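You operate a simulated robot arm through the tools that you are given. There is no shell and no other tool.

Carry out the task below with a simulated two-armed robot. There is one attempt and no reset: what you move stays moved.

## Task
Take the grey cloth from the table end and lay it out flat on the spares rack.

It is judged by the outcome, as a careful person would: the job done as asked, and still so three seconds after it is handed in. It fails if anything else is knocked over, pushed out of place, dropped, spilled or broken. Flat cloth is picked up by pressing the open fingertips on it (5 to 10 N) and closing them slowly along it; thin cloth reads only 2 to 8 mm in the jaws.

## Robot
Two 7-joint arms with two-finger parallel grippers on one trunk, on a base that moves. Base frame: it is fixed to the floor where the robot stands at the start and does not move with it; the origin is under the middle of the robot, x ahead of it, y to its left, z up; the surface under the hand at the start is at about z = 0.922. Units: m, rad, N and s.
The left shoulder is at the start at [0.07, 0.134, 1.151], the right one opposite. With the tool pointing down near the work surface each hand reaches from about 0.1 to 0.64 m from the robot's upright axis, wherever it stands, measured 20 degrees to its own side. Places, roughly: spares rack [0.6, 2.2, 0.8]. Payload 1.57 kg a hand.
The tool frame of a hand sits at the grasp point between the pads (the TCP): z along the fingers, y along the line on which they close. The tips reach 0.03 m beyond it. Largest opening 0.08 m; finger width 0.017, thickness 0.012; the body of the gripper, 0.04 by 0.082 m, starts 0.08 m behind the TCP.
Orientation is told as [roll, pitch, yaw] about the base's x, y, z axes, in that order, counted from this pose: with the fingers straight down and closing along the base's y, the tool's x points along the base's -x, its y along +y and its z along -z.

## Interface
- The arms move only by the tool servo_tool. It takes "left_commands", "right_commands" or both (then of equal length, played together; a hand with none holds still); each is a list that holds one entry, the list of rows, each a list of 7 numbers: the turn, a rotation vector about the base's x, y, z in units of 90 degrees (1.0 is 90 degrees), then the shift along the base's x, y, z in units of 500 mm (1.0 is 500 mm), then the gripper command, from -1 (fully open) to 1 (shut), values between in proportion. In form: [[[wx, wy, wz, tx, ty, tz, claw], ...]]. A call has 1 to 20 rows; each row is the pose to reach, as a shift and turn from the pose commanded when the call began. A call with a number of a shift or a turn outside -1 to 1 is refused whole. Rows are played at 5 a second. More than 0.05 m and 0.15 rad between two rows, or a gripper value outside its range, and nothing of the call is played. Where a pose cannot be reached the arm comes as near as it can. A force on the tool above 40 N (or 10 N above the force at the start of the call, whichever is more), or a blocked arm, ends the call early, and 0.2 s more pass. Each finger travels about 0.153 m/s and halts on what it meets, pressing with about 35 N; the grip force reading is that of the motor and also rises with nothing between the fingers. The clock runs only during rows and for 0.2 s after the last one: add rows that repeat a pose to give the fingers time. It gives the time, the measured TCP pose, the force on the tool (base axes), the opening and the grip force at its end, in the units of the frame above (readings bear some noise), with the torque about the TCP (base axes, N m) and any sound that the robot's microphone picked up.
- Cameras (640 x 400 px; columns grow to the right, rows downward): "scene" is now at [0.1329, -0.0223, 1.3753]; the picture's right is [-0.26, -0.96, 0.00], its down [-0.59, 0.16, -0.79] and it looks along [0.76, -0.21, -0.61] (base axes); focal length 291 px, centre (320, 200). "left" rides on the left gripper at [0.072, 0.007, -0.122] in its tool frame; the picture's right is [-0.09, 1.00, 0.00], its down [-0.84, -0.08, -0.54] and it looks along [-0.54, -0.05, 0.84] (tool axes); focal length 238 px, centre (320, 200). "right" rides on the right gripper at [0.072, -0.007, -0.122] in its tool frame; the picture's right is [0.09, 1.00, 0.00], its down [-0.84, 0.08, -0.54] and it looks along [-0.54, 0.05, 0.84] (tool axes); focal length 238 px, centre (320, 200). There is no depth. A picture from a camera that has moved, and an enlarged one, comes with that camera's place and axes in the base frame and with its lens.
- grab_frame(camera): a new picture of that camera. It takes no simulated time.
- raise_lower(by): slides the trunk up (or, below 0, down) by that many m; the arms and the scene camera ride with it, the base frame stays. It gives what a move gives, with no picture.
- steer(legs): drives the robot by 1 to 6 legs, each [ahead, left, turn to the left] in m, m and rad, along the robot's own axes; the way and the turn of a leg run together, so that a leg with both is an arc; at most 1.5 m and 3.142 rad a leg. The arms and the cameras ride along, it lands a little off, and it stops where it bumps. It gives what a move gives.
- head_to(pan, tilt): turns the head with the scene camera to pan (to the left, within 1.501 rad either way) and tilt (down, from -0.506 to 1.204), counted from straight ahead of the robot. It gives what a move gives.
- close_up(camera, box): a new picture of the part [left, top, right, bottom] of that camera's present view, enlarged. It takes no simulated time.
- hand_in(): hands the job in; it is judged then, once.

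Places have to be worked out from the pictures, the camera data and where the tool is seen. Open the grippers and draw the arms clear of the work before you hand the job in, unless the task says otherwise.

The tools are called by a JSON object that holds its "fn" and its "kwargs". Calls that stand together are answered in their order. servo_tool: Moves the arms, as the interface text tells. Its arguments: {"type":"object","properties":{"left_commands":{"type":"array"},"right_commands":{"type":"array"}},"required":[]} The other tools are called the same way: raise_lower (by) moves the trunk up or down; steer (legs) drives the base; head_to (pan, tilt) turns the head that bears the scene camera; grab_frame (camera) takes a picture; close_up (camera, box) takes an enlarged picture of a part of a camera's view; hand_in () hands the job in.

At the start:

```text
t: 0.0
left_eef_pos: [0.3841, 0.0682, 1.1341]
left_tool_rot: [-0.001, 0.002, 0.0]
left_wrist_force: [0.1, -0.1, -0.3]
left_torque: [-0.01, -0.01, 0.01]
left_finger_gap: 0.0802
left_finger_force: 0.1
right_eef_pos: [0.4178, -0.3753, 1.163]
right_tool_rot: [0.0, -0.001, -0.001]
right_wrist_force: [0.1, -0.4, -0.3]
right_torque: [-0.01, 0.01, -0.03]
right_finger_gap: 0.0802
right_finger_force: 0.1
trunk travel left (down, up): [-0.725, 0.215]
robot x, y, heading: [0.0008, 0.0012, 0.003]
head pan, tilt (commanded): [-0.267, 0.661]
```

scene: 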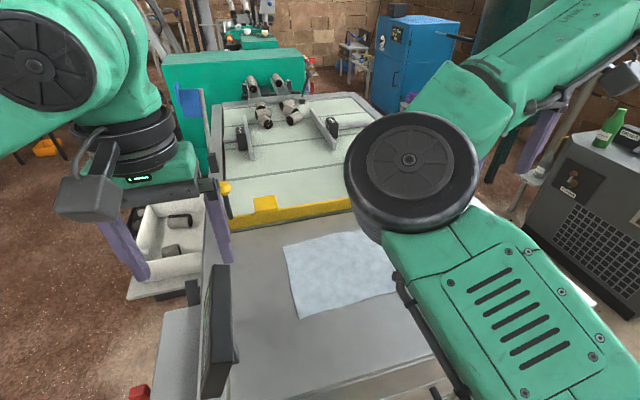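
right: 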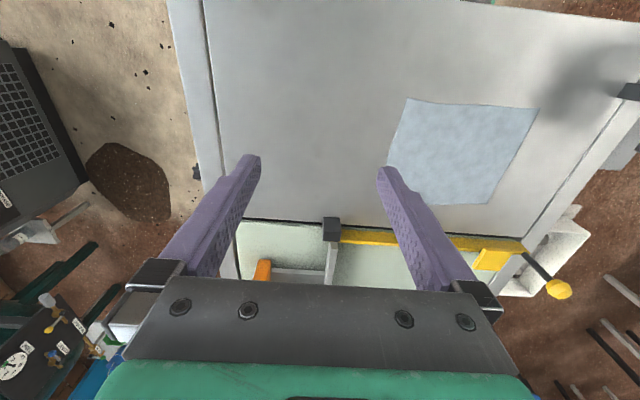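
left: 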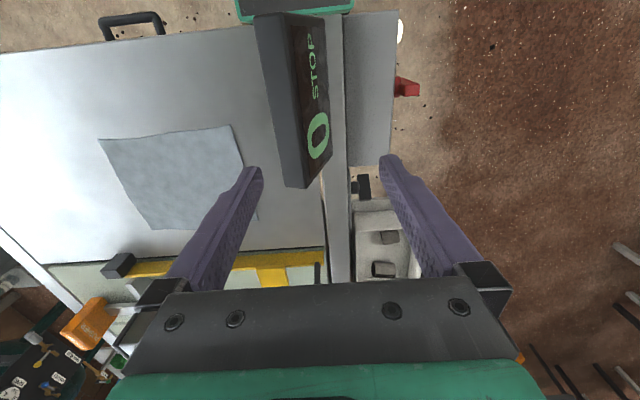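

The cloth lies on the near table end at about x 0.39–0.56, y −0.06 to −0.28, with the STOP panel to its left. Before touching anything I'll turn the head toward the spares rack.

{"fn": "head_to", "kwargs": {"pan": 1.3, "tilt": 0.35}}

```text
t: 1.6
left_eef_pos: [0.3831, 0.067, 1.1335]
left_tool_rot: [-0.002, 0.0, 0.003]
left_wrist_force: [-1.3, 0.1, -0.1]
left_torque: [0.01, 0.02, 0.0]
left_finger_gap: 0.08
left_finger_force: 0.0
right_eef_pos: [0.4169, -0.3761, 1.1624]
right_tool_rot: [-0.001, -0.001, 0.001]
right_wrist_force: [0.1, 0.8, -0.2]
right_torque: [-0.03, -0.02, -0.04]
right_finger_gap: 0.0802
right_finger_force: 0.0
trunk travel left (down, up): [-0.725, 0.215]
robot x, y, heading: [0.0013, -0.0015, 0.001]
head pan, tilt (commanded): [1.3, 0.351]
```

The head has turned left; I take a picture to find the spares rack.

{"fn": "grab_frame", "kwargs": {"camera": "scene"}}

```text
taken
camera scene: at [0.0746, 0.0903, 1.4035], right [0.96, -0.27, 0.0], down [-0.09, -0.33, -0.94], along [0.25, 0.9, -0.34], focal length 291 px, centre (320, 200)
```

scene: 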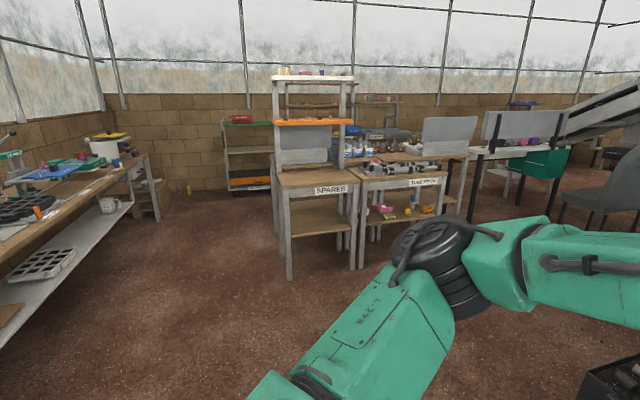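

I see a rack labelled SPARES about 2 m to the left, with a neighbour rack beside it. I enlarge that part.

{"fn": "close_up", "kwargs": {"camera": "scene", "box": [240, 50, 480, 290]}}

{"fn": "close_up", "kwargs": {"camera": "scene", "box": [260, 110, 380, 210]}}

```text
1.67 times, centred on (360, 170) of scene
camera zoom: at [0.0746, 0.0903, 1.4035], right [0.96, -0.27, 0.0], down [-0.09, -0.33, -0.94], along [0.25, 0.9, -0.34], focal length 484 px, centre (253, 250)
```

zoom: 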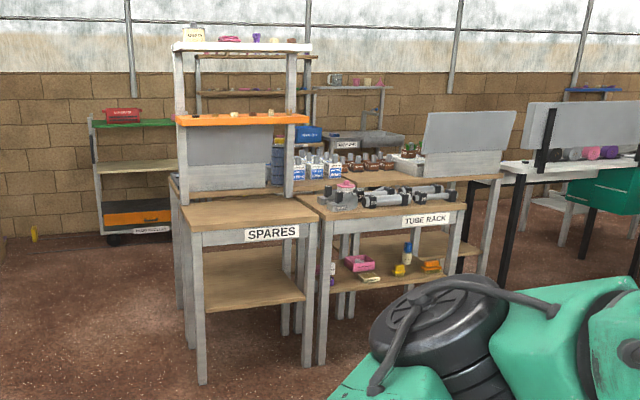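

```text
4.00 times, centred on (320, 160) of scene
camera zoom: at [0.0746, 0.0903, 1.4035], right [0.96, -0.27, 0.0], down [-0.09, -0.33, -0.94], along [0.25, 0.9, -0.34], focal length 1162 px, centre (320, 360)
```

zoom: 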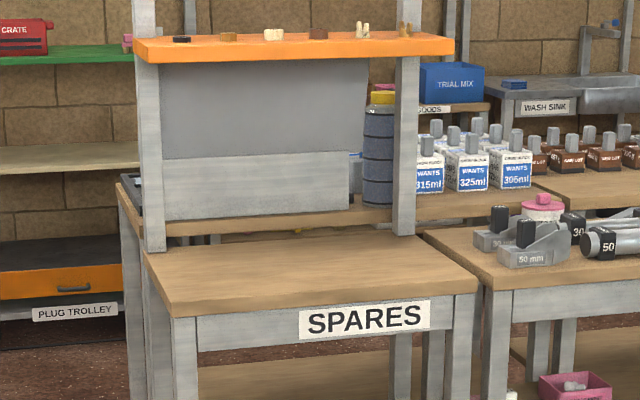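

The SPARES rack's wooden top looks empty: about x 0.33–0.92, y 1.97–2.4, z 0.8, with posts and shelves at its back edge. I'll look right next, since I want to shift the robot right to centre on the cloth and keep the left forearm clear of the STOP panel.

{"fn": "head_to", "kwargs": {"pan": -1.2, "tilt": 0.6}}

{"fn": "grab_frame", "kwargs": {"camera": "scene"}}

{"fn": "head_to", "kwargs": {"pan": 0.2, "tilt": 0.9}}

{"fn": "grab_frame", "kwargs": {"camera": "scene"}}

```text
t: 3.9
left_eef_pos: [0.3844, 0.0677, 1.1344]
left_tool_rot: [-0.001, 0.0, 0.0]
left_wrist_force: [-0.5, 0.2, -1.1]
left_torque: [0.02, -0.01, 0.0]
left_finger_gap: 0.08
left_finger_force: 0.1
right_eef_pos: [0.4189, -0.3746, 1.1628]
right_tool_rot: [0.0, 0.0, 0.0]
right_wrist_force: [0.3, 0.5, 0.2]
right_torque: [-0.02, 0.0, 0.04]
right_finger_gap: 0.0802
right_finger_force: 0.1
trunk travel left (down, up): [-0.725, 0.215]
robot x, y, heading: [-0.004, 0.0015, -0.001]
head pan, tilt (commanded): [-1.201, 0.6]
```

```text
taken
camera scene: at [0.0817, -0.0818, 1.3807], right [-0.93, -0.36, 0.0], down [-0.2, 0.53, -0.83], along [0.3, -0.77, -0.56], focal length 291 px, centre (320, 200)
```

scene: 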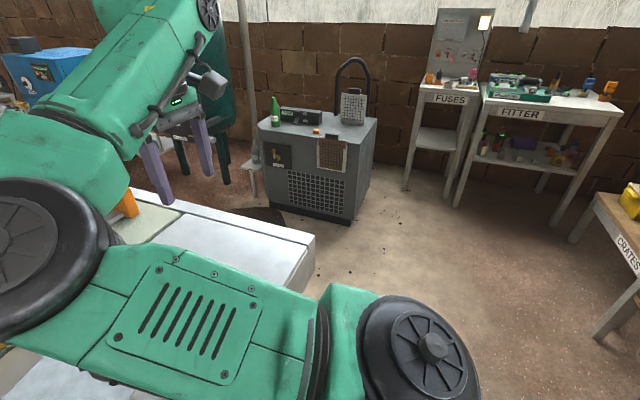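

```text
t: 5.5
left_eef_pos: [0.3845, 0.0674, 1.1335]
left_tool_rot: [-0.001, 0.0, 0.003]
left_wrist_force: [-0.5, -0.7, 0.1]
left_torque: [0.06, 0.0, 0.01]
left_finger_gap: 0.0798
left_finger_force: 0.2
right_eef_pos: [0.4188, -0.3754, 1.162]
right_tool_rot: [0.0, 0.001, 0.0]
right_wrist_force: [0.4, 0.6, -0.6]
right_torque: [0.01, -0.01, -0.01]
right_finger_gap: 0.08
right_finger_force: 0.0
trunk travel left (down, up): [-0.725, 0.215]
robot x, y, heading: [-0.0018, -0.001, 0.002]
head pan, tilt (commanded): [0.201, 0.901]
```

```text
taken
camera scene: at [0.1236, 0.0156, 1.3559], right [0.2, -0.98, 0.0], down [-0.77, -0.16, -0.62], along [0.61, 0.12, -0.78], focal length 291 px, centre (320, 200)
```

scene: 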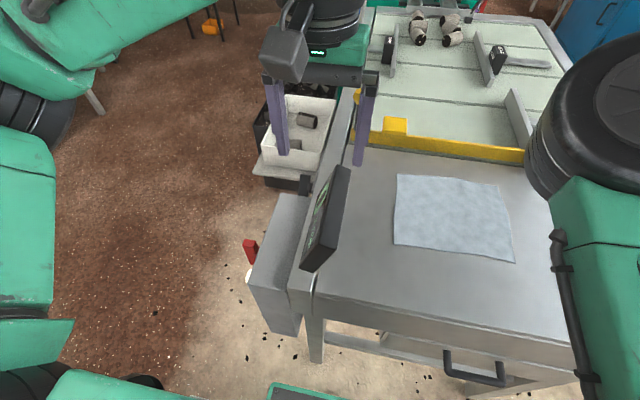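

The cloth is seen clearly: corners near (0.390, −0.058), (0.561, −0.056), (0.400, −0.255) and (0.567, −0.258); the table's near edge is at x≈0.28 and the STOP panel top is about (0.30–0.42, 0.03–0.06, 1.06). The floor to the right is free, so I raise the left hand above the panel before strafing right.

{"fn": "servo_tool", "kwargs": {"left_commands": [[[0, 0, 0, 0, 0, 0.05, -1], [0, 0, 0, 0, 0, 0.1, -1], [0, 0, 0, 0, 0, 0.15, -1], [0, 0, 0, 0, 0, 0.15, -1]]]}}

{"fn": "steer", "kwargs": {"legs": [[0, -0.16, 0]]}}

```text
t: 6.5
left_eef_pos: [0.3838, 0.0674, 1.2083]
left_tool_rot: [-0.002, 0.001, 0.002]
left_wrist_force: [0.8, 0.5, 0.1]
left_torque: [0.0, 0.02, -0.02]
left_finger_gap: 0.0799
left_finger_force: 0.1
right_eef_pos: [0.4186, -0.3753, 1.1634]
right_tool_rot: [-0.002, 0.001, -0.001]
right_wrist_force: [0.0, 0.8, -1.0]
right_torque: [0.02, 0.0, 0.03]
right_finger_gap: 0.08
right_finger_force: 0.1
trunk travel left (down, up): [-0.725, 0.215]
robot x, y, heading: [-0.002, -0.0003, 0.001]
head pan, tilt (commanded): [0.201, 0.901]
```

```text
t: 7.9
left_eef_pos: [0.3837, -0.092, 1.2099]
left_tool_rot: [-0.005, 0.001, -0.001]
left_wrist_force: [1.0, -0.4, -0.2]
left_torque: [0.01, -0.01, -0.02]
left_finger_gap: 0.0802
left_finger_force: 0.0
right_eef_pos: [0.4177, -0.5338, 1.1632]
right_tool_rot: [-0.003, 0.0, -0.002]
right_wrist_force: [0.3, 0.2, 0.4]
right_torque: [-0.04, -0.02, 0.03]
right_finger_gap: 0.0801
right_finger_force: 0.0
trunk travel left (down, up): [-0.725, 0.215]
robot x, y, heading: [-0.0001, -0.1633, -0.003]
head pan, tilt (commanded): [0.201, 0.901]
```

The robot now stands at y≈−0.163, with the left hand above the cloth. I take hand and scene pictures to refine the cloth's position.

{"fn": "grab_frame", "kwargs": {"camera": "left"}}

{"fn": "grab_frame", "kwargs": {"camera": "scene"}}

```text
taken
camera left: at [0.3107, -0.0841, 1.3315], right [0.09, 1.0, 0.0], down [0.84, -0.07, 0.54], along [0.54, -0.05, -0.84], focal length 238 px, centre (320, 200)
```

left: 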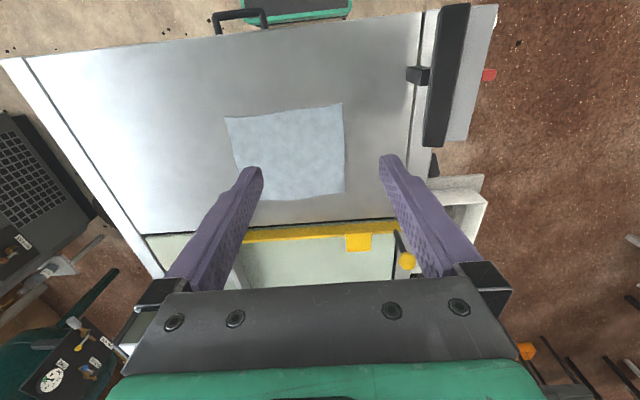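

```text
taken
camera scene: at [0.1235, -0.1426, 1.3559], right [0.2, -0.98, 0.0], down [-0.77, -0.16, -0.62], along [0.61, 0.12, -0.78], focal length 291 px, centre (320, 200)
```

scene: 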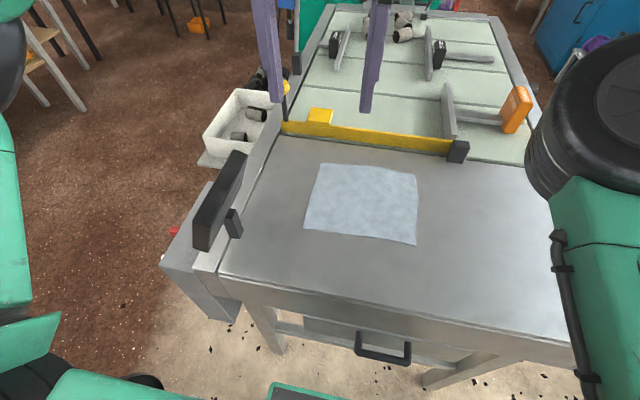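

Refined corners: near‑left (0.393, −0.058), near‑right (0.397, −0.254), far‑left (0.559, −0.055) and far‑right (0.572, −0.259). I bring both hands over the near corners at TCP z≈1.0, opened to about 4 cm.

{"fn": "servo_tool", "kwargs": {"left_commands": [[[0, 0, 0, 0.004, 0, -0.035, 0], [0, 0, 0, 0.008, 0, -0.07, 0], [0, 0, 0, 0.012, 0, -0.105, 0], [0, 0, 0, 0.016, 0, -0.14, 0], [0, 0, 0, 0.02, 0, -0.175, 0], [0, 0, 0, 0.024, 0, -0.21, 0], [0, 0, 0, 0.028, 0, -0.245, 0], [0, 0, 0, 0.032, 0, -0.28, 0], [0, 0, 0, 0.036, 0, -0.315, 0], [0, 0, 0, 0.04, 0, -0.35, 0], [0, 0, 0, 0.044, -0.001, -0.385, 0], [0, 0, 0, 0.0486, -0.002, -0.42, 0], [0, 0, 0, 0.0486, -0.002, -0.42, 0], [0, 0, 0, 0.0486, -0.002, -0.42, 0]]], "right_commands": [[[0, 0, 0, -0.0014, 0.07875, 0, 0], [0, 0, 0, -0.0028, 0.1575, 0, 0], [0, 0, 0, -0.0042, 0.23625, 0, 0], [0, 0, 0, -0.0056, 0.315, 0, 0], [0, 0, 0, -0.007, 0.39375, -0.04075, 0], [0, 0, 0, -0.0084, 0.4725, -0.0815, 0], [0, 0, 0, -0.01, 0.55125, -0.12225, 0], [0, 0, 0, -0.0114, 0.63, -0.163, 0], [0, 0, 0, -0.0114, 0.63, -0.20375, 0], [0, 0, 0, -0.0114, 0.63, -0.2445, 0], [0, 0, 0, -0.0114, 0.63, -0.28525, 0], [0, 0, 0, -0.0114, 0.63, -0.326, 0], [0, 0, 0, -0.0114, 0.63, -0.326, 0], [0, 0, 0, -0.0114, 0.63, -0.326, 0]]]}}

```text
t: 10.8
left_eef_pos: [0.4049, -0.0943, 0.998]
left_tool_rot: [-0.002, -0.002, 0.001]
left_wrist_force: [1.0, 0.2, 0.2]
left_torque: [0.01, 0.0, -0.01]
left_finger_gap: 0.0403
left_finger_force: 0.0
right_eef_pos: [0.5618, -0.233, 0.9524]
right_tool_rot: [0.006, -0.034, -0.008]
right_wrist_force: [-1.8, 0.1, 8.4]
right_torque: [0.22, 0.06, 0.02]
right_finger_gap: 0.0399
right_finger_force: 0.0
right hand out of reach, approached as far as the arm can: row 1, 2, 3, 4, 5, 6, 7, 8, 9, 10, 11, 12, 13, 14
trunk travel left (down, up): [-0.725, 0.215]
robot x, y, heading: [-0.0013, -0.1626, -0.002]
head pan, tilt (commanded): [0.201, 0.901]
stopped in row 14 (right hand): the force on the tool passed its limit at 57 N (the readings are from after the stop); the commanded pose is now the measured one
```

The right arm came out of reach and drifted to (0.562, −0.233, 0.952), pressing on the cloth's far part. I look before moving anything.

{"fn": "grab_frame", "kwargs": {"camera": "scene"}}

{"fn": "grab_frame", "kwargs": {"camera": "right"}}

{"fn": "grab_frame", "kwargs": {"camera": "left"}}

```text
taken
camera scene: at [0.1207, -0.1462, 1.3561], right [0.2, -0.98, 0.0], down [-0.77, -0.15, -0.62], along [0.61, 0.12, -0.78], focal length 291 px, centre (320, 200)
```

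scene: 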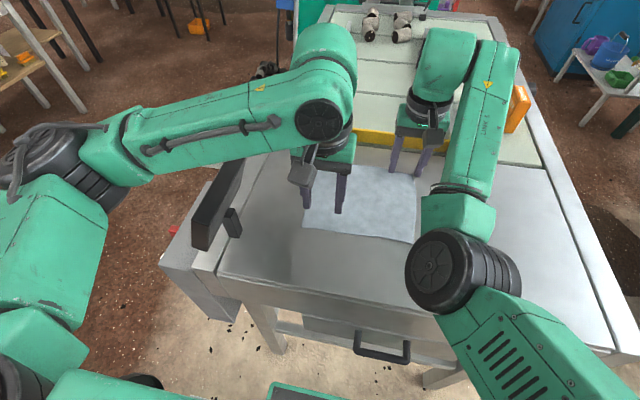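

```text
taken
camera right: at [0.4857, -0.2402, 1.0722], right [-0.08, 1.0, 0.0], down [0.82, 0.07, 0.57], along [0.57, 0.05, -0.82], focal length 238 px, centre (320, 200)
```

right: 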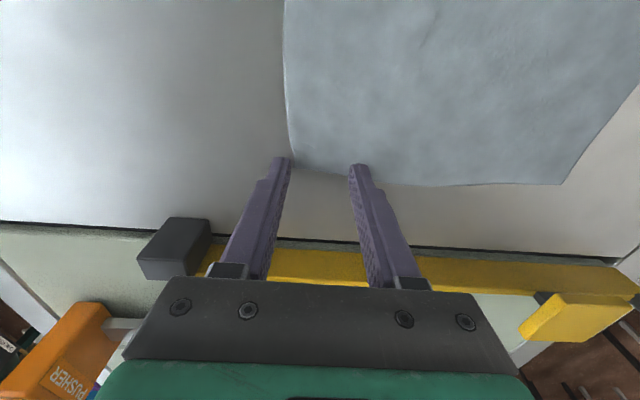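

```text
taken
camera left: at [0.3327, -0.087, 1.1207], right [0.09, 1.0, 0.0], down [0.84, -0.08, 0.54], along [0.54, -0.05, -0.84], focal length 238 px, centre (320, 200)
```

left: 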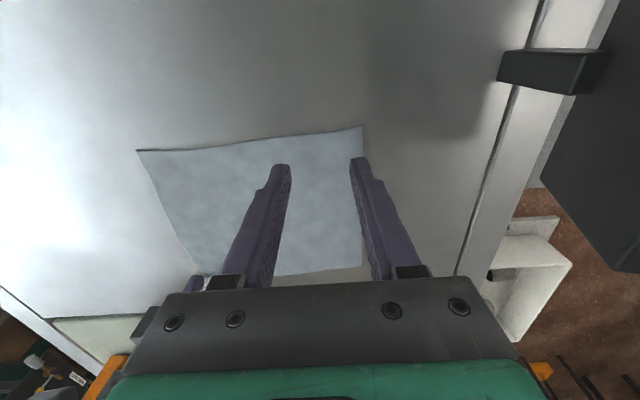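

The right elbow sits in a different posture from the left, so that arm could not fold inwards; the cloth itself seems undisturbed. I lift the right hand straight up off the cloth first.

{"fn": "servo_tool", "kwargs": {"right_commands": [[[0, 0, 0, 0, 0, 0.04, 0], [0, 0, 0, 0, 0, 0.08, 0], [0, 0, 0, 0, 0, 0.14, 0], [0, 0, 0, 0, 0, 0.2, 0], [0, 0, 0, 0, 0, 0.28, 0], [0, 0, 0, 0, 0, 0.36, 0], [0, 0, 0, 0, 0, 0.42, 0], [0, 0, 0, 0, 0, 0.42, 0]]]}}

{"fn": "grab_frame", "kwargs": {"camera": "scene"}}

{"fn": "grab_frame", "kwargs": {"camera": "right"}}

```text
t: 12.6
left_eef_pos: [0.4087, -0.0927, 0.998]
left_tool_rot: [-0.002, 0.001, 0.0]
left_wrist_force: [-0.2, -0.3, -0.1]
left_torque: [0.01, 0.02, 0.01]
left_finger_gap: 0.04
left_finger_force: 0.2
right_eef_pos: [0.5637, -0.2399, 1.1646]
right_tool_rot: [0.004, -0.028, -0.008]
right_wrist_force: [-0.2, -0.2, 0.4]
right_torque: [-0.01, 0.01, 0.0]
right_finger_gap: 0.0401
right_finger_force: 0.1
right hand out of reach, approached as far as the arm can: row 1, 2, 3, 4, 5, 6, 7, 8
trunk travel left (down, up): [-0.725, 0.215]
robot x, y, heading: [-0.0, -0.159, -0.001]
head pan, tilt (commanded): [0.201, 0.901]
```

```text
taken
camera scene: at [0.1245, -0.1454, 1.3558], right [0.2, -0.98, 0.0], down [-0.77, -0.15, -0.62], along [0.61, 0.12, -0.78], focal length 291 px, centre (320, 200)
```

scene: 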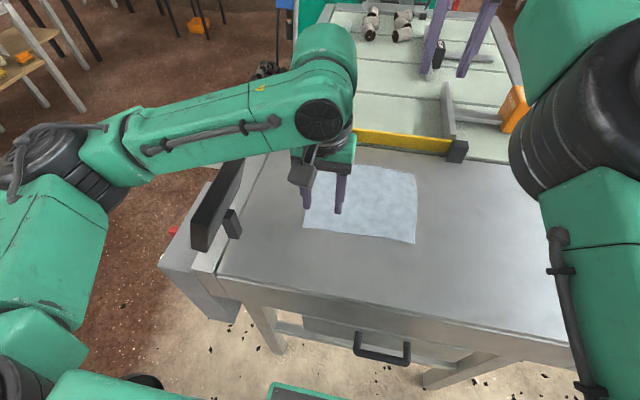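

```text
taken
camera right: at [0.4889, -0.2465, 1.2827], right [-0.08, 1.0, 0.0], down [0.82, 0.07, 0.57], along [0.56, 0.05, -0.82], focal length 238 px, centre (320, 200)
```

right: 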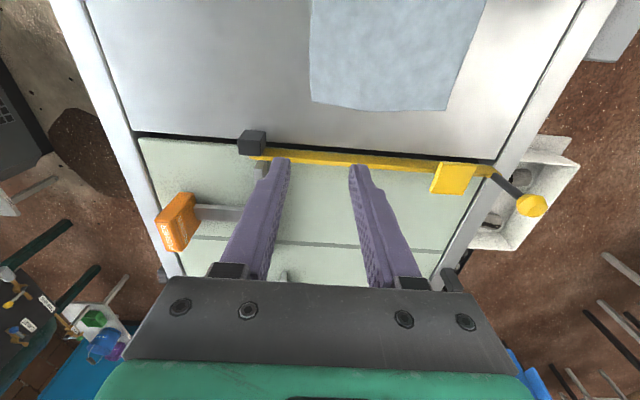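

The cloth is undisturbed and the right hand is now at (0.564, −0.240, 1.165). I move it out to the right and back, clear of the left arm, to learn how its elbow moves.

{"fn": "servo_tool", "kwargs": {"right_commands": [[[0, 0, 0, -0.02, -0.06, 0, 0], [0, 0, 0, -0.04, -0.12, 0, 0], [0, 0, 0, -0.08, -0.18, 0, 0], [0, 0, 0, -0.12, -0.22, 0, 0], [0, 0, 0, -0.16, -0.24, 0, 0], [0, 0, 0, -0.2, -0.24, 0, 0], [0, 0, 0, -0.2, -0.24, 0, 0]]]}}

{"fn": "grab_frame", "kwargs": {"camera": "scene"}}

```text
t: 14.2
left_eef_pos: [0.4086, -0.0936, 0.9974]
left_tool_rot: [0.0, 0.002, 0.0]
left_wrist_force: [1.0, -0.3, 0.2]
left_torque: [-0.02, 0.0, 0.02]
left_finger_gap: 0.04
left_finger_force: 0.0
right_eef_pos: [0.4625, -0.3636, 1.1394]
right_tool_rot: [0.022, 0.028, -0.014]
right_wrist_force: [-1.2, -0.1, -0.4]
right_torque: [0.0, -0.01, -0.02]
right_finger_gap: 0.0402
right_finger_force: 0.1
right hand out of reach, approached as far as the arm can: row 1
trunk travel left (down, up): [-0.725, 0.215]
robot x, y, heading: [-0.0001, -0.1613, -0.007]
head pan, tilt (commanded): [0.201, 0.901]
```

```text
taken
camera scene: at [0.1243, -0.1476, 1.3554], right [0.17, -0.98, 0.0], down [-0.78, -0.14, -0.62], along [0.61, 0.11, -0.79], focal length 291 px, centre (320, 200)
```

scene: 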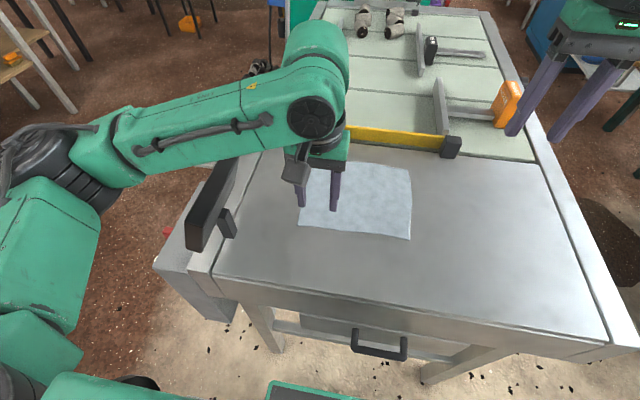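

The right elbow now swings outward, out of view, and the reach warning is gone after row 1. I bring the right hand inward at height, in small steps.

{"fn": "servo_tool", "kwargs": {"right_commands": [[[0, 0, 0, 0, 0, 0, 0], [0, 0, 0, -0.02, 0.06, 0, 0], [0, 0, 0, -0.04, 0.12, 0, 0], [0, 0, 0, -0.06, 0.18, 0, 0], [0, 0, 0, -0.08, 0.22, 0, 0], [0, 0, 0, -0.08, 0.22, 0, 0]]]}}

{"fn": "grab_frame", "kwargs": {"camera": "scene"}}

```text
t: 15.6
left_eef_pos: [0.4074, -0.0933, 0.998]
left_tool_rot: [-0.002, 0.001, 0.0]
left_wrist_force: [-0.1, -1.0, 0.1]
left_torque: [-0.02, 0.03, -0.01]
left_finger_gap: 0.04
left_finger_force: 0.1
right_eef_pos: [0.4922, -0.2994, 1.2049]
right_tool_rot: [0.018, -0.035, -0.017]
right_wrist_force: [0.1, -0.1, 0.2]
right_torque: [0.01, 0.01, -0.01]
right_finger_gap: 0.0398
right_finger_force: 0.0
right hand out of reach, approached as far as the arm can: row 2, 3, 4, 5, 6
trunk travel left (down, up): [-0.725, 0.215]
robot x, y, heading: [0.0004, -0.1597, 0.002]
head pan, tilt (commanded): [0.201, 0.901]
```

```text
taken
camera scene: at [0.1233, -0.1458, 1.356], right [0.2, -0.98, 0.0], down [-0.77, -0.15, -0.62], along [0.61, 0.12, -0.78], focal length 291 px, centre (320, 200)
```

scene: 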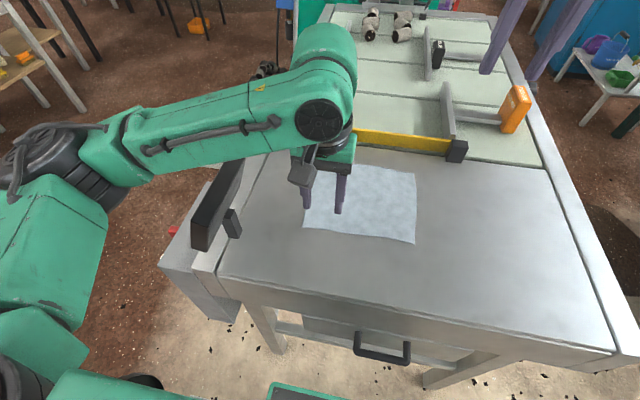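

The right hand still drifts away from the inward target. I turn the head to see how the right arm is folded.

{"fn": "head_to", "kwargs": {"pan": -0.9, "tilt": 0.6}}

{"fn": "grab_frame", "kwargs": {"camera": "scene"}}

{"fn": "head_to", "kwargs": {"pan": 0.9, "tilt": 0.6}}

{"fn": "grab_frame", "kwargs": {"camera": "scene"}}

```text
t: 16.9
left_eef_pos: [0.407, -0.0939, 0.998]
left_tool_rot: [-0.001, 0.0, 0.0]
left_wrist_force: [-0.2, 0.8, 0.4]
left_torque: [0.0, -0.01, -0.02]
left_finger_gap: 0.0399
left_finger_force: 0.0
right_eef_pos: [0.4919, -0.3001, 1.2026]
right_tool_rot: [0.02, -0.027, -0.017]
right_wrist_force: [0.2, 0.4, 0.5]
right_torque: [-0.01, 0.05, -0.03]
right_finger_gap: 0.0401
right_finger_force: 0.0
trunk travel left (down, up): [-0.725, 0.215]
robot x, y, heading: [0.0017, -0.1605, -0.004]
head pan, tilt (commanded): [-0.901, 0.6]
```

```text
taken
camera scene: at [0.1045, -0.2297, 1.3807], right [-0.78, -0.62, 0.0], down [-0.35, 0.44, -0.82], along [0.51, -0.65, -0.57], focal length 291 px, centre (320, 200)
```

scene: 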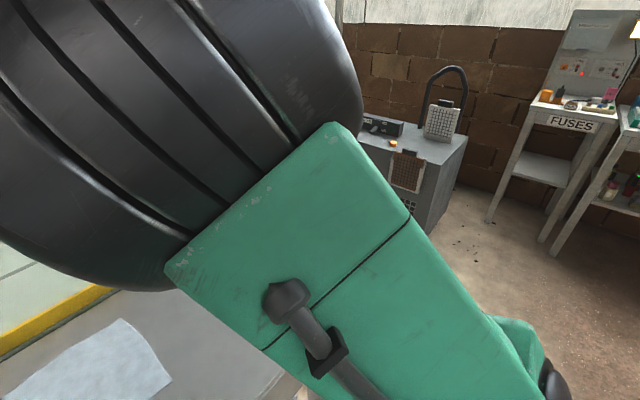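

```text
t: 18.7
left_eef_pos: [0.4078, -0.0934, 0.998]
left_tool_rot: [-0.002, 0.0, 0.0]
left_wrist_force: [-0.3, 0.0, -0.1]
left_torque: [0.0, 0.02, -0.01]
left_finger_gap: 0.0403
left_finger_force: 0.1
right_eef_pos: [0.4917, -0.2979, 1.2015]
right_tool_rot: [0.021, -0.024, -0.019]
right_wrist_force: [0.4, -0.6, -0.1]
right_torque: [-0.01, 0.0, -0.03]
right_finger_gap: 0.04
right_finger_force: 0.1
trunk travel left (down, up): [-0.725, 0.215]
robot x, y, heading: [-0.0039, -0.1597, 0.002]
head pan, tilt (commanded): [0.901, 0.6]
```

```text
taken
camera scene: at [0.1048, -0.0913, 1.3807], right [0.78, -0.62, 0.0], down [-0.35, -0.44, -0.82], along [0.51, 0.65, -0.57], focal length 291 px, centre (320, 200)
```

scene: 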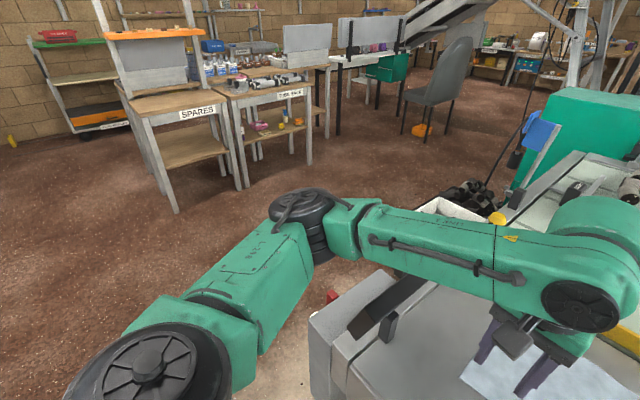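

The right elbow is folded up beside the head, while the left elbow is out to its side. I swing the right hand out wide to its right at height, so that the elbow comes outward, and then look.

{"fn": "servo_tool", "kwargs": {"right_commands": [[[0, 0, 0, -0.0168, -0.084, 0, 0], [0, 0, 0, -0.0336, -0.168, 0, 0], [0, 0, 0, -0.0504, -0.252, 0, 0], [0, 0, 0, -0.0672, -0.336, 0, 0], [0, 0, 0, -0.084, -0.42, 0, 0], [0, 0, 0, -0.141, -0.48, 0, 0], [0, 0, 0, -0.198, -0.54, 0, 0], [0, 0, 0, -0.255, -0.6, 0, 0], [0, 0, 0, -0.312, -0.66, 0, 0], [0, 0, 0, -0.37, -0.72, 0, 0], [0, 0, 0, -0.427, -0.78, 0, 0], [0, 0, 0, -0.484, -0.84, 0, 0], [0, 0, 0, -0.484, -0.84, 0, 0]]]}}

{"fn": "head_to", "kwargs": {"pan": -1.2, "tilt": 0.7}}

{"fn": "grab_frame", "kwargs": {"camera": "scene"}}

```text
t: 21.5
left_eef_pos: [0.4087, -0.0928, 0.9973]
left_tool_rot: [-0.002, 0.001, 0.0]
left_wrist_force: [0.4, 0.3, -0.2]
left_torque: [-0.01, 0.01, 0.01]
left_finger_gap: 0.04
left_finger_force: 0.0
right_eef_pos: [0.2498, -0.7151, 1.2045]
right_tool_rot: [0.002, -0.028, -0.008]
right_wrist_force: [0.2, -0.5, -0.3]
right_torque: [-0.02, 0.0, 0.02]
right_finger_gap: 0.04
right_finger_force: 0.2
trunk travel left (down, up): [-0.725, 0.215]
robot x, y, heading: [0.0023, -0.1646, 0.0]
head pan, tilt (commanded): [0.901, 0.6]
```

```text
t: 23.5
left_eef_pos: [0.4076, -0.0949, 0.9976]
left_tool_rot: [-0.001, 0.002, 0.0]
left_wrist_force: [-0.4, 0.0, 0.1]
left_torque: [0.03, 0.01, -0.01]
left_finger_gap: 0.04
left_finger_force: 0.1
right_eef_pos: [0.2505, -0.7164, 1.2029]
right_tool_rot: [0.001, -0.029, -0.009]
right_wrist_force: [-0.5, 0.4, -0.1]
right_torque: [-0.01, 0.01, 0.0]
right_finger_gap: 0.04
right_finger_force: 0.0
trunk travel left (down, up): [-0.725, 0.215]
robot x, y, heading: [-0.0005, -0.1615, -0.001]
head pan, tilt (commanded): [-1.201, 0.7]
```

```text
taken
camera scene: at [0.0803, -0.2397, 1.3721], right [-0.93, -0.36, 0.0], down [-0.23, 0.6, -0.76], along [0.28, -0.71, -0.64], focal length 291 px, centre (320, 200)
```

scene: 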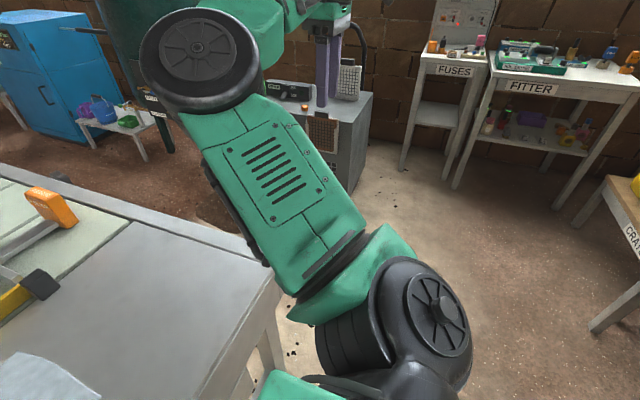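

The right upper arm points forward with the forearm turned outward, which is an elbow‑in posture, the opposite of the left arm. In free air on the right I turn the right hand's yaw left by 90° to see whether that pushes the elbow outward.

{"fn": "servo_tool", "kwargs": {"right_commands": [[[0, 0, 0, 0.05, 0.058, 0, 0], [0, 0, 0, 0.1, 0.117, 0, 0], [0, 0, 0, 0.15, 0.176, 0, 0], [0, 0, 0, 0.2, 0.235, 0, 0], [0, 0, 0, 0.25, 0.293, 0, 0], [0, 0, 0, 0.3, 0.352, 0, 0], [0, 0, 0.09, 0.3, 0.352, 0, 0], [0, 0, 0.18, 0.3, 0.352, 0, 0], [0, 0, 0.27, 0.3, 0.352, 0, 0], [0, 0, 0.36, 0.3, 0.352, 0, 0], [0, 0, 0.45, 0.3, 0.352, 0, 0], [0, 0, 0.54, 0.3, 0.352, 0, 0], [0, 0, 0.63, 0.3, 0.352, 0, 0], [0, 0, 0.72, 0.3, 0.352, 0, 0], [0, 0, 0.81, 0.3, 0.352, 0, 0], [0, 0, 0.9, 0.3, 0.352, 0, 0], [0, 0, 0.99, 0.3, 0.352, 0, 0], [0, 0, 0.99, 0.3, 0.352, 0, 0]]]}}

{"fn": "grab_frame", "kwargs": {"camera": "scene"}}

```text
t: 27.3
left_eef_pos: [0.4081, -0.0937, 0.9973]
left_tool_rot: [-0.002, 0.001, 0.0]
left_wrist_force: [-0.1, 0.4, -0.4]
left_torque: [0.01, 0.03, -0.01]
left_finger_gap: 0.04
left_finger_force: 0.0
right_eef_pos: [0.3994, -0.5382, 1.2049]
right_tool_rot: [0.002, -0.028, 1.547]
right_wrist_force: [0.6, -0.6, 1.4]
right_torque: [0.0, -0.01, -0.04]
right_finger_gap: 0.0398
right_finger_force: 0.1
trunk travel left (down, up): [-0.725, 0.215]
robot x, y, heading: [-0.0035, -0.1601, -0.0]
head pan, tilt (commanded): [-1.201, 0.7]
```

```text
taken
camera scene: at [0.0802, -0.2397, 1.3721], right [-0.93, -0.36, 0.0], down [-0.23, 0.6, -0.76], along [0.28, -0.71, -0.64], focal length 291 px, centre (320, 200)
```

scene: 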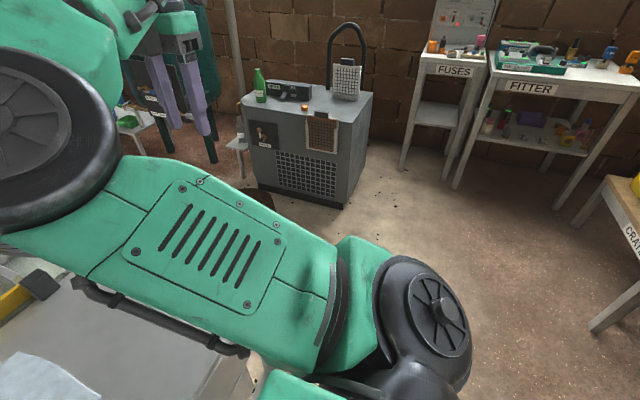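

Yaw of 90° was reached, but the elbow is still in. I'll undo the yaw, then tip the hand so the fingers point left, which should force the forearm to come from the right side.

{"fn": "servo_tool", "kwargs": {"right_commands": [[[0, 0, -0.09, -0.01, -0.02, 0, 0], [0, 0, -0.18, -0.02, -0.04, 0, 0], [0, 0, -0.27, -0.03, -0.06, 0, 0], [0, 0, -0.36, -0.04, -0.08, 0, 0], [0, 0, -0.45, -0.04, -0.1, 0, 0], [0, 0, -0.54, -0.04, -0.12, 0, 0], [0, 0, -0.63, -0.04, -0.14, 0, 0], [0, 0, -0.72, -0.04, -0.16, 0, 0], [0, 0, -0.81, -0.04, -0.16, 0, 0], [0, 0, -0.9, -0.04, -0.16, 0, 0], [0, 0, -0.985, -0.04, -0.16, 0, 0], [0, 0, -0.985, -0.04, -0.16, 0, 0]]]}}

{"fn": "servo_tool", "kwargs": {"right_commands": [[[0.09, 0, 0, 0, 0, 0, 0], [0.18, 0, 0, 0, 0, 0, 0], [0.27, 0, 0, 0, 0, 0, 0], [0.36, 0, 0, 0, 0, 0, 0], [0.45, 0, 0, 0, 0, 0, 0], [0.54, 0, 0, 0, 0, 0, 0], [0.63, 0, 0, 0, 0, 0, 0], [0.63, 0, 0, 0, 0, 0, 0]]]}}

{"fn": "grab_frame", "kwargs": {"camera": "scene"}}

```text
t: 29.9
left_eef_pos: [0.407, -0.0939, 0.9972]
left_tool_rot: [-0.001, -0.001, -0.001]
left_wrist_force: [0.4, -0.6, 0.0]
left_torque: [-0.02, 0.02, 0.0]
left_finger_gap: 0.0402
left_finger_force: 0.1
right_eef_pos: [0.3796, -0.6193, 1.203]
right_tool_rot: [0.002, -0.027, -0.001]
right_wrist_force: [0.8, -1.3, -0.1]
right_torque: [-0.02, 0.0, -0.04]
right_finger_gap: 0.0401
right_finger_force: 0.0
trunk travel left (down, up): [-0.725, 0.215]
robot x, y, heading: [0.0018, -0.1613, -0.001]
head pan, tilt (commanded): [-1.201, 0.7]
```

```text
t: 31.7
left_eef_pos: [0.4082, -0.0926, 0.9979]
left_tool_rot: [-0.002, 0.0, -0.001]
left_wrist_force: [0.4, 0.5, -0.8]
left_torque: [-0.02, -0.02, -0.01]
left_finger_gap: 0.04
left_finger_force: 0.0
right_eef_pos: [0.3617, -0.5678, 1.1742]
right_tool_rot: [0.993, -0.015, -0.027]
right_wrist_force: [0.2, 0.5, -0.1]
right_torque: [0.0, 0.0, 0.02]
right_finger_gap: 0.0397
right_finger_force: 0.1
right hand out of reach, approached as far as the arm can: row 4, 5, 6, 7, 8
trunk travel left (down, up): [-0.725, 0.215]
robot x, y, heading: [0.0009, -0.1608, -0.006]
head pan, tilt (commanded): [-1.201, 0.7]
```

```text
taken
camera scene: at [0.0806, -0.2385, 1.3721], right [-0.93, -0.36, 0.0], down [-0.23, 0.6, -0.77], along [0.27, -0.71, -0.64], focal length 291 px, centre (320, 200)
```

scene: 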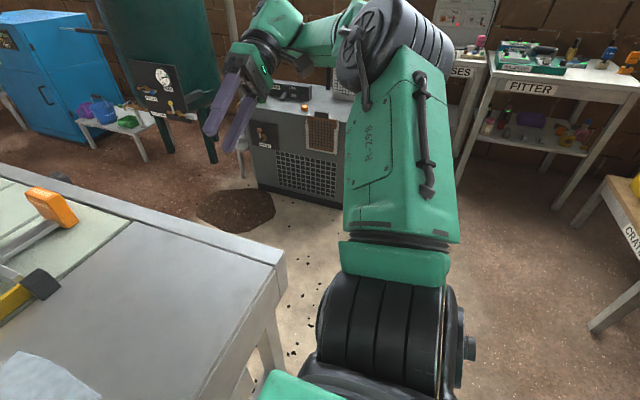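

The arm flipped: the elbow is now out to the right and the fingers point left and down, mirroring the left arm. I move the hand inward with the tilt held, keeping it well away from the left hand.

{"fn": "servo_tool", "kwargs": {"right_commands": [[[0, 0, 0, 0.01, 0.08, 0, 0], [0, 0, 0, 0.02, 0.16, 0, 0], [0, 0, 0, 0.03, 0.24, 0, 0], [0, 0, 0, 0.04, 0.32, 0, 0], [0, 0, 0, 0.04, 0.4, 0, 0], [0, 0, 0, 0.04, 0.4, 0, 0]]]}}

{"fn": "grab_frame", "kwargs": {"camera": "scene"}}

```text
t: 33.1
left_eef_pos: [0.4077, -0.0945, 0.9978]
left_tool_rot: [0.0, 0.001, 0.0]
left_wrist_force: [0.5, 0.3, -0.3]
left_torque: [-0.01, 0.02, -0.02]
left_finger_gap: 0.0398
left_finger_force: 0.1
right_eef_pos: [0.3796, -0.3694, 1.171]
right_tool_rot: [0.992, -0.018, -0.024]
right_wrist_force: [-0.2, -0.3, -0.4]
right_torque: [0.01, -0.01, 0.0]
right_finger_gap: 0.0402
right_finger_force: 0.0
trunk travel left (down, up): [-0.725, 0.215]
robot x, y, heading: [-0.0012, -0.1596, -0.007]
head pan, tilt (commanded): [-1.201, 0.7]
```

```text
taken
camera scene: at [0.0803, -0.2411, 1.372], right [-0.93, -0.36, 0.0], down [-0.23, 0.6, -0.76], along [0.27, -0.71, -0.65], focal length 291 px, centre (320, 200)
```

scene: 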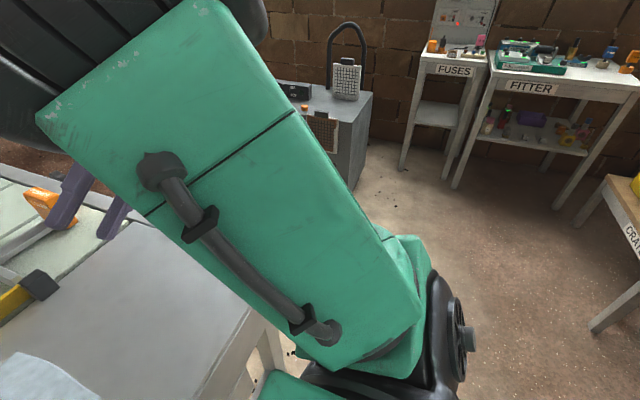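

Moving inward swung the elbow up beside the head again. I tilt the fingers further toward horizontal here, which should push the forearm to the right.

{"fn": "servo_tool", "kwargs": {"right_commands": [[[0.09, 0, 0, 0, -0.04, 0, 0], [0.18, 0, 0, 0, -0.08, 0, 0], [0.27, 0, 0, 0, -0.12, 0, 0], [0.36, 0, 0, 0, -0.16, 0, 0], [0.36, 0, 0, 0, -0.16, 0, 0]]]}}

{"fn": "grab_frame", "kwargs": {"camera": "scene"}}

```text
t: 34.3
left_eef_pos: [0.4068, -0.0925, 0.9978]
left_tool_rot: [-0.002, 0.0, -0.001]
left_wrist_force: [-0.3, 0.7, 0.0]
left_torque: [-0.01, 0.01, 0.05]
left_finger_gap: 0.0402
left_finger_force: 0.0
right_eef_pos: [0.3808, -0.4483, 1.1726]
right_tool_rot: [1.558, 0.002, -0.027]
right_wrist_force: [-0.5, -0.1, 0.4]
right_torque: [-0.02, 0.0, -0.01]
right_finger_gap: 0.0402
right_finger_force: 0.1
trunk travel left (down, up): [-0.725, 0.215]
robot x, y, heading: [-0.0008, -0.1604, -0.003]
head pan, tilt (commanded): [-1.201, 0.7]
```

```text
taken
camera scene: at [0.0803, -0.2385, 1.3721], right [-0.93, -0.36, 0.0], down [-0.23, 0.6, -0.77], along [0.28, -0.71, -0.64], focal length 291 px, centre (320, 200)
```

scene: 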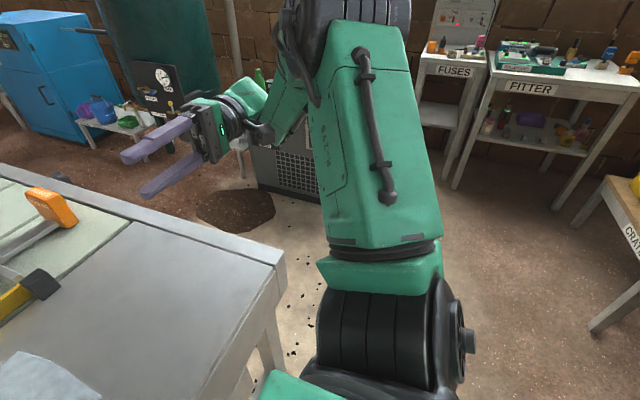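

The fingers are now level pointing left with the elbow to the right and up. I retreat the left hand up and left to make room, and tip the right fingers further, pointing up and left, so that the elbow is pushed down and out.

{"fn": "servo_tool", "kwargs": {"left_commands": [[[0, 0, 0, 0, 0, 0.07, 0], [0, 0, 0, 0, 0, 0.14, 0], [0, 0, 0, 0, 0, 0.21, 0], [0, 0, 0, 0, 0, 0.28, 0], [0, 0, 0, 0, 0, 0.35, 0], [0, 0, 0, 0, 0, 0.42, 0], [0, 0, 0, 0, 0.08, 0.42, 0], [0, 0, 0, 0, 0.16, 0.42, 0], [0, 0, 0, 0, 0.24, 0.42, 0], [0, 0, 0, 0, 0.32, 0.42, 0], [0, 0, 0, 0, 0.4, 0.42, 0], [0, 0, 0, 0, 0.4, 0.42, 0]]], "right_commands": [[[0.09, 0, 0, 0, 0, 0.07, 0], [0.18, 0, 0, 0, 0, 0.14, 0], [0.27, 0, 0, 0, 0, 0.21, 0], [0.36, 0, 0, 0, 0, 0.28, 0], [0.45, 0, 0, 0, 0, 0.35, 0], [0.45, 0, 0, 0, 0, 0.35, 0], [0.45, 0, 0, 0, 0, 0.35, 0], [0.45, 0, 0, 0, 0, 0.35, 0], [0.45, 0, 0, 0, 0, 0.35, 0], [0.45, 0, 0, 0, 0, 0.35, 0], [0.45, 0, 0, 0, 0, 0.35, 0], [0.45, 0, 0, 0, 0, 0.35, 0]]]}}

{"fn": "grab_frame", "kwargs": {"camera": "scene"}}

```text
t: 36.9
left_eef_pos: [0.4073, 0.1048, 1.2081]
left_tool_rot: [0.001, 0.002, 0.001]
left_wrist_force: [-1.0, 0.0, -0.2]
left_torque: [0.01, -0.04, 0.03]
left_finger_gap: 0.04
left_finger_force: 0.0
right_eef_pos: [0.3524, -0.4383, 1.2275]
right_tool_rot: [2.262, 0.024, -0.022]
right_wrist_force: [0.2, 0.1, 0.0]
right_torque: [0.02, 0.01, -0.01]
right_finger_gap: 0.04
right_finger_force: 0.0
right hand out of reach, approached as far as the arm can: row 2, 3, 4, 5, 6, 7, 8, 9, 10, 11, 12
trunk travel left (down, up): [-0.725, 0.215]
robot x, y, heading: [0.002, -0.1601, -0.002]
head pan, tilt (commanded): [-1.201, 0.7]
```

```text
taken
camera scene: at [0.0805, -0.2407, 1.372], right [-0.93, -0.36, 0.0], down [-0.23, 0.6, -0.76], along [0.27, -0.71, -0.64], focal length 291 px, centre (320, 200)
```

scene: 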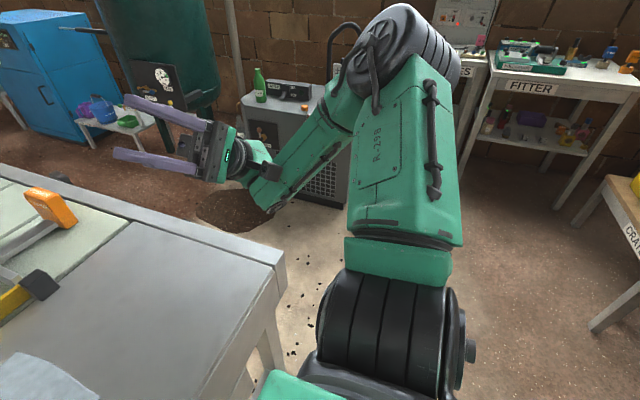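

The elbow is now clearly out to the right with the forearm coming forward. I carry the hand inward with this tilt and look again.

{"fn": "servo_tool", "kwargs": {"right_commands": [[[0, 0, 0, 0, 0.06, -0.06, 0], [0, 0, 0, 0.01, 0.12, -0.12, 0], [0, 0, 0, 0.02, 0.2, -0.16, 0], [0, 0, 0, 0.03, 0.28, -0.2, 0], [0, 0, 0, 0.04, 0.36, -0.2, 0], [0, 0, 0, 0.04, 0.44, -0.2, 0], [0, 0, 0, 0.04, 0.44, -0.2, 0]]]}}

{"fn": "grab_frame", "kwargs": {"camera": "scene"}}

```text
t: 38.5
left_eef_pos: [0.4073, 0.1065, 1.2099]
left_tool_rot: [-0.002, 0.0, 0.001]
left_wrist_force: [0.7, 0.0, 0.9]
left_torque: [0.04, 0.01, 0.01]
left_finger_gap: 0.0402
left_finger_force: 0.0
right_eef_pos: [0.306, -0.2549, 1.1107]
right_tool_rot: [2.264, 0.019, -0.022]
right_wrist_force: [-0.8, -0.4, -0.7]
right_torque: [-0.01, 0.02, 0.0]
right_finger_gap: 0.0403
right_finger_force: 0.1
right hand out of reach, approached as far as the arm can: row 1, 2, 3, 4, 5, 6, 7
trunk travel left (down, up): [-0.725, 0.215]
robot x, y, heading: [0.0044, -0.1592, -0.0]
head pan, tilt (commanded): [-1.201, 0.7]
```

```text
taken
camera scene: at [0.0802, -0.2395, 1.3721], right [-0.93, -0.36, 0.0], down [-0.23, 0.6, -0.76], along [0.28, -0.71, -0.64], focal length 291 px, centre (320, 200)
```

scene: 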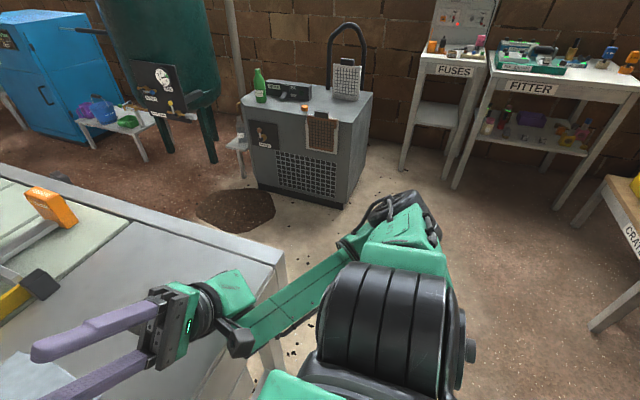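

The elbow has now dropped out to the right and below, close to a mirror of the left arm. I reduce the tilt gradually while holding the commanded hand position, watching the posture.

{"fn": "servo_tool", "kwargs": {"right_commands": [[[-0.07, 0, 0, 0, 0, 0, 0], [-0.14, 0, 0, 0, 0, 0, 0], [-0.21, 0, 0, 0, 0, 0, 0], [-0.28, 0, 0, 0, 0, 0, 0], [-0.35, 0, 0, 0, 0, 0, 0], [-0.42, 0, 0, 0, 0, 0, 0], [-0.42, 0, 0, 0, 0, 0, 0]]]}}

{"fn": "grab_frame", "kwargs": {"camera": "scene"}}

```text
t: 40.1
left_eef_pos: [0.4061, 0.107, 1.208]
left_tool_rot: [-0.004, 0.001, 0.001]
left_wrist_force: [-0.2, 0.9, -0.2]
left_torque: [-0.03, 0.01, -0.03]
left_finger_gap: 0.0401
left_finger_force: 0.0
right_eef_pos: [0.302, -0.2692, 1.1061]
right_tool_rot: [1.604, 0.0, -0.028]
right_wrist_force: [0.1, 0.1, -0.1]
right_torque: [0.01, 0.01, 0.0]
right_finger_gap: 0.04
right_finger_force: 0.0
right hand out of reach, approached as far as the arm can: row 2, 3, 4, 5, 6, 7
trunk travel left (down, up): [-0.725, 0.215]
robot x, y, heading: [0.0014, -0.1595, -0.0]
head pan, tilt (commanded): [-1.201, 0.7]
```

```text
taken
camera scene: at [0.0799, -0.2378, 1.3722], right [-0.93, -0.36, 0.0], down [-0.23, 0.6, -0.77], along [0.28, -0.71, -0.64], focal length 291 px, centre (320, 200)
```

scene: 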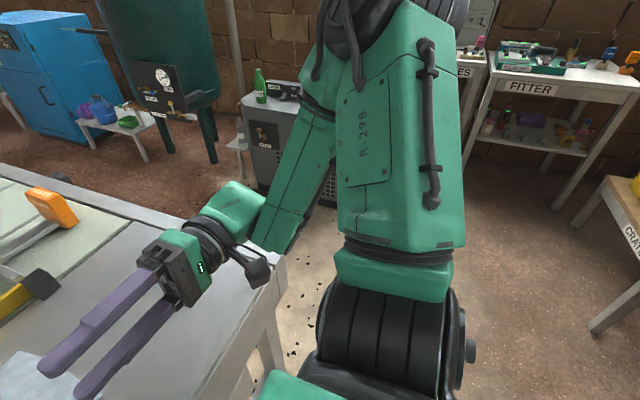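

The arm folded elbow‑up again as the commanded point was out of reach. I return to the tilted pose where the elbow was down and out, this time commanding the reachable point.

{"fn": "servo_tool", "kwargs": {"right_commands": [[[0.07, 0, 0, -0.03, -0.01, -0.045, 0], [0.14, 0, 0, -0.06, -0.02, -0.09, 0], [0.21, 0, 0, -0.09, -0.03, -0.135, 0], [0.28, 0, 0, -0.12, -0.04, -0.18, 0], [0.35, 0, 0, -0.15, -0.05, -0.225, 0], [0.42, 0, 0, -0.19, -0.05, -0.27, 0], [0.42, 0, 0, -0.19, -0.05, -0.27, 0]]]}}

{"fn": "grab_frame", "kwargs": {"camera": "scene"}}

```text
t: 41.7
left_eef_pos: [0.4057, 0.1049, 1.2092]
left_tool_rot: [-0.001, 0.0, -0.001]
left_wrist_force: [-0.4, 0.8, 0.3]
left_torque: [0.0, 0.0, -0.01]
left_finger_gap: 0.0399
left_finger_force: 0.0
right_eef_pos: [0.209, -0.2962, 0.9706]
right_tool_rot: [2.264, 0.017, -0.022]
right_wrist_force: [-0.4, 0.4, 0.2]
right_torque: [0.02, 0.01, 0.02]
right_finger_gap: 0.04
right_finger_force: 0.0
trunk travel left (down, up): [-0.725, 0.215]
robot x, y, heading: [0.0038, -0.1575, -0.004]
head pan, tilt (commanded): [-1.201, 0.7]
```

```text
taken
camera scene: at [0.0803, -0.2395, 1.3721], right [-0.93, -0.36, 0.0], down [-0.23, 0.6, -0.76], along [0.28, -0.71, -0.64], focal length 291 px, centre (320, 200)
```

scene: 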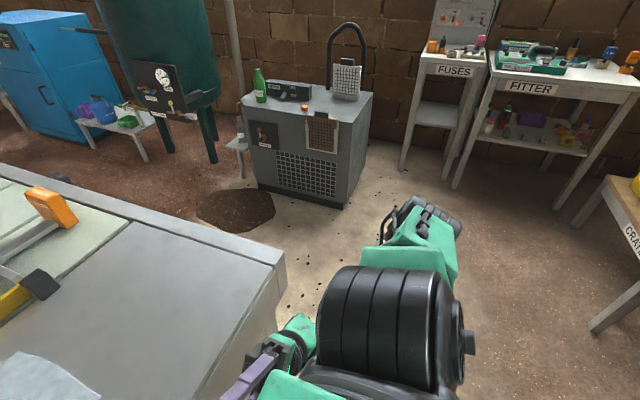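

That pose was reached exactly, with the elbow down and out to the right. The hand is near the table's front edge, so I raise it straight up in small steps and check that the elbow stays down.

{"fn": "servo_tool", "kwargs": {"right_commands": [[[0, 0, 0, 0, 0, 0.06, 0], [0, 0, 0, 0, 0, 0.12, 0], [0, 0, 0, 0, 0, 0.18, 0], [0, 0, 0, 0, 0, 0.24, 0], [0, 0, 0, 0, 0, 0.3, 0], [0, 0, 0, 0, 0, 0.3, 0]]]}}

{"fn": "grab_frame", "kwargs": {"camera": "scene"}}

```text
t: 43.1
left_eef_pos: [0.4064, 0.1051, 1.2096]
left_tool_rot: [0.0, 0.0, 0.001]
left_wrist_force: [0.0, -0.5, -0.1]
left_torque: [0.0, 0.0, -0.01]
left_finger_gap: 0.0401
left_finger_force: 0.0
right_eef_pos: [0.2139, -0.302, 1.11]
right_tool_rot: [2.264, 0.018, -0.021]
right_wrist_force: [0.5, 0.3, -0.1]
right_torque: [0.0, -0.02, 0.02]
right_finger_gap: 0.0402
right_finger_force: 0.0
right hand out of reach, approached as far as the arm can: row 5, 6
trunk travel left (down, up): [-0.725, 0.215]
robot x, y, heading: [-0.0012, -0.1607, -0.001]
head pan, tilt (commanded): [-1.201, 0.7]
```

```text
taken
camera scene: at [0.0803, -0.2401, 1.372], right [-0.93, -0.36, 0.0], down [-0.23, 0.6, -0.76], along [0.28, -0.71, -0.64], focal length 291 px, centre (320, 200)
```

scene: 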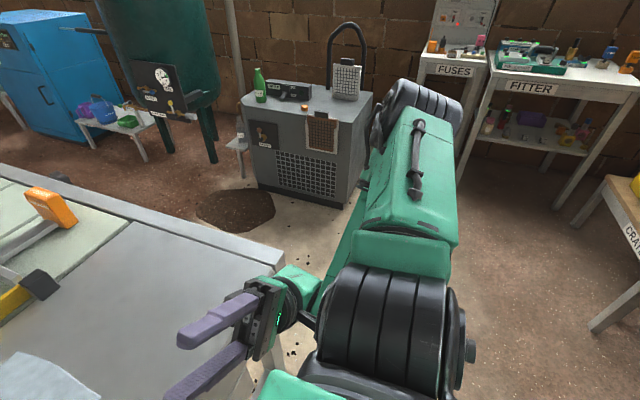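

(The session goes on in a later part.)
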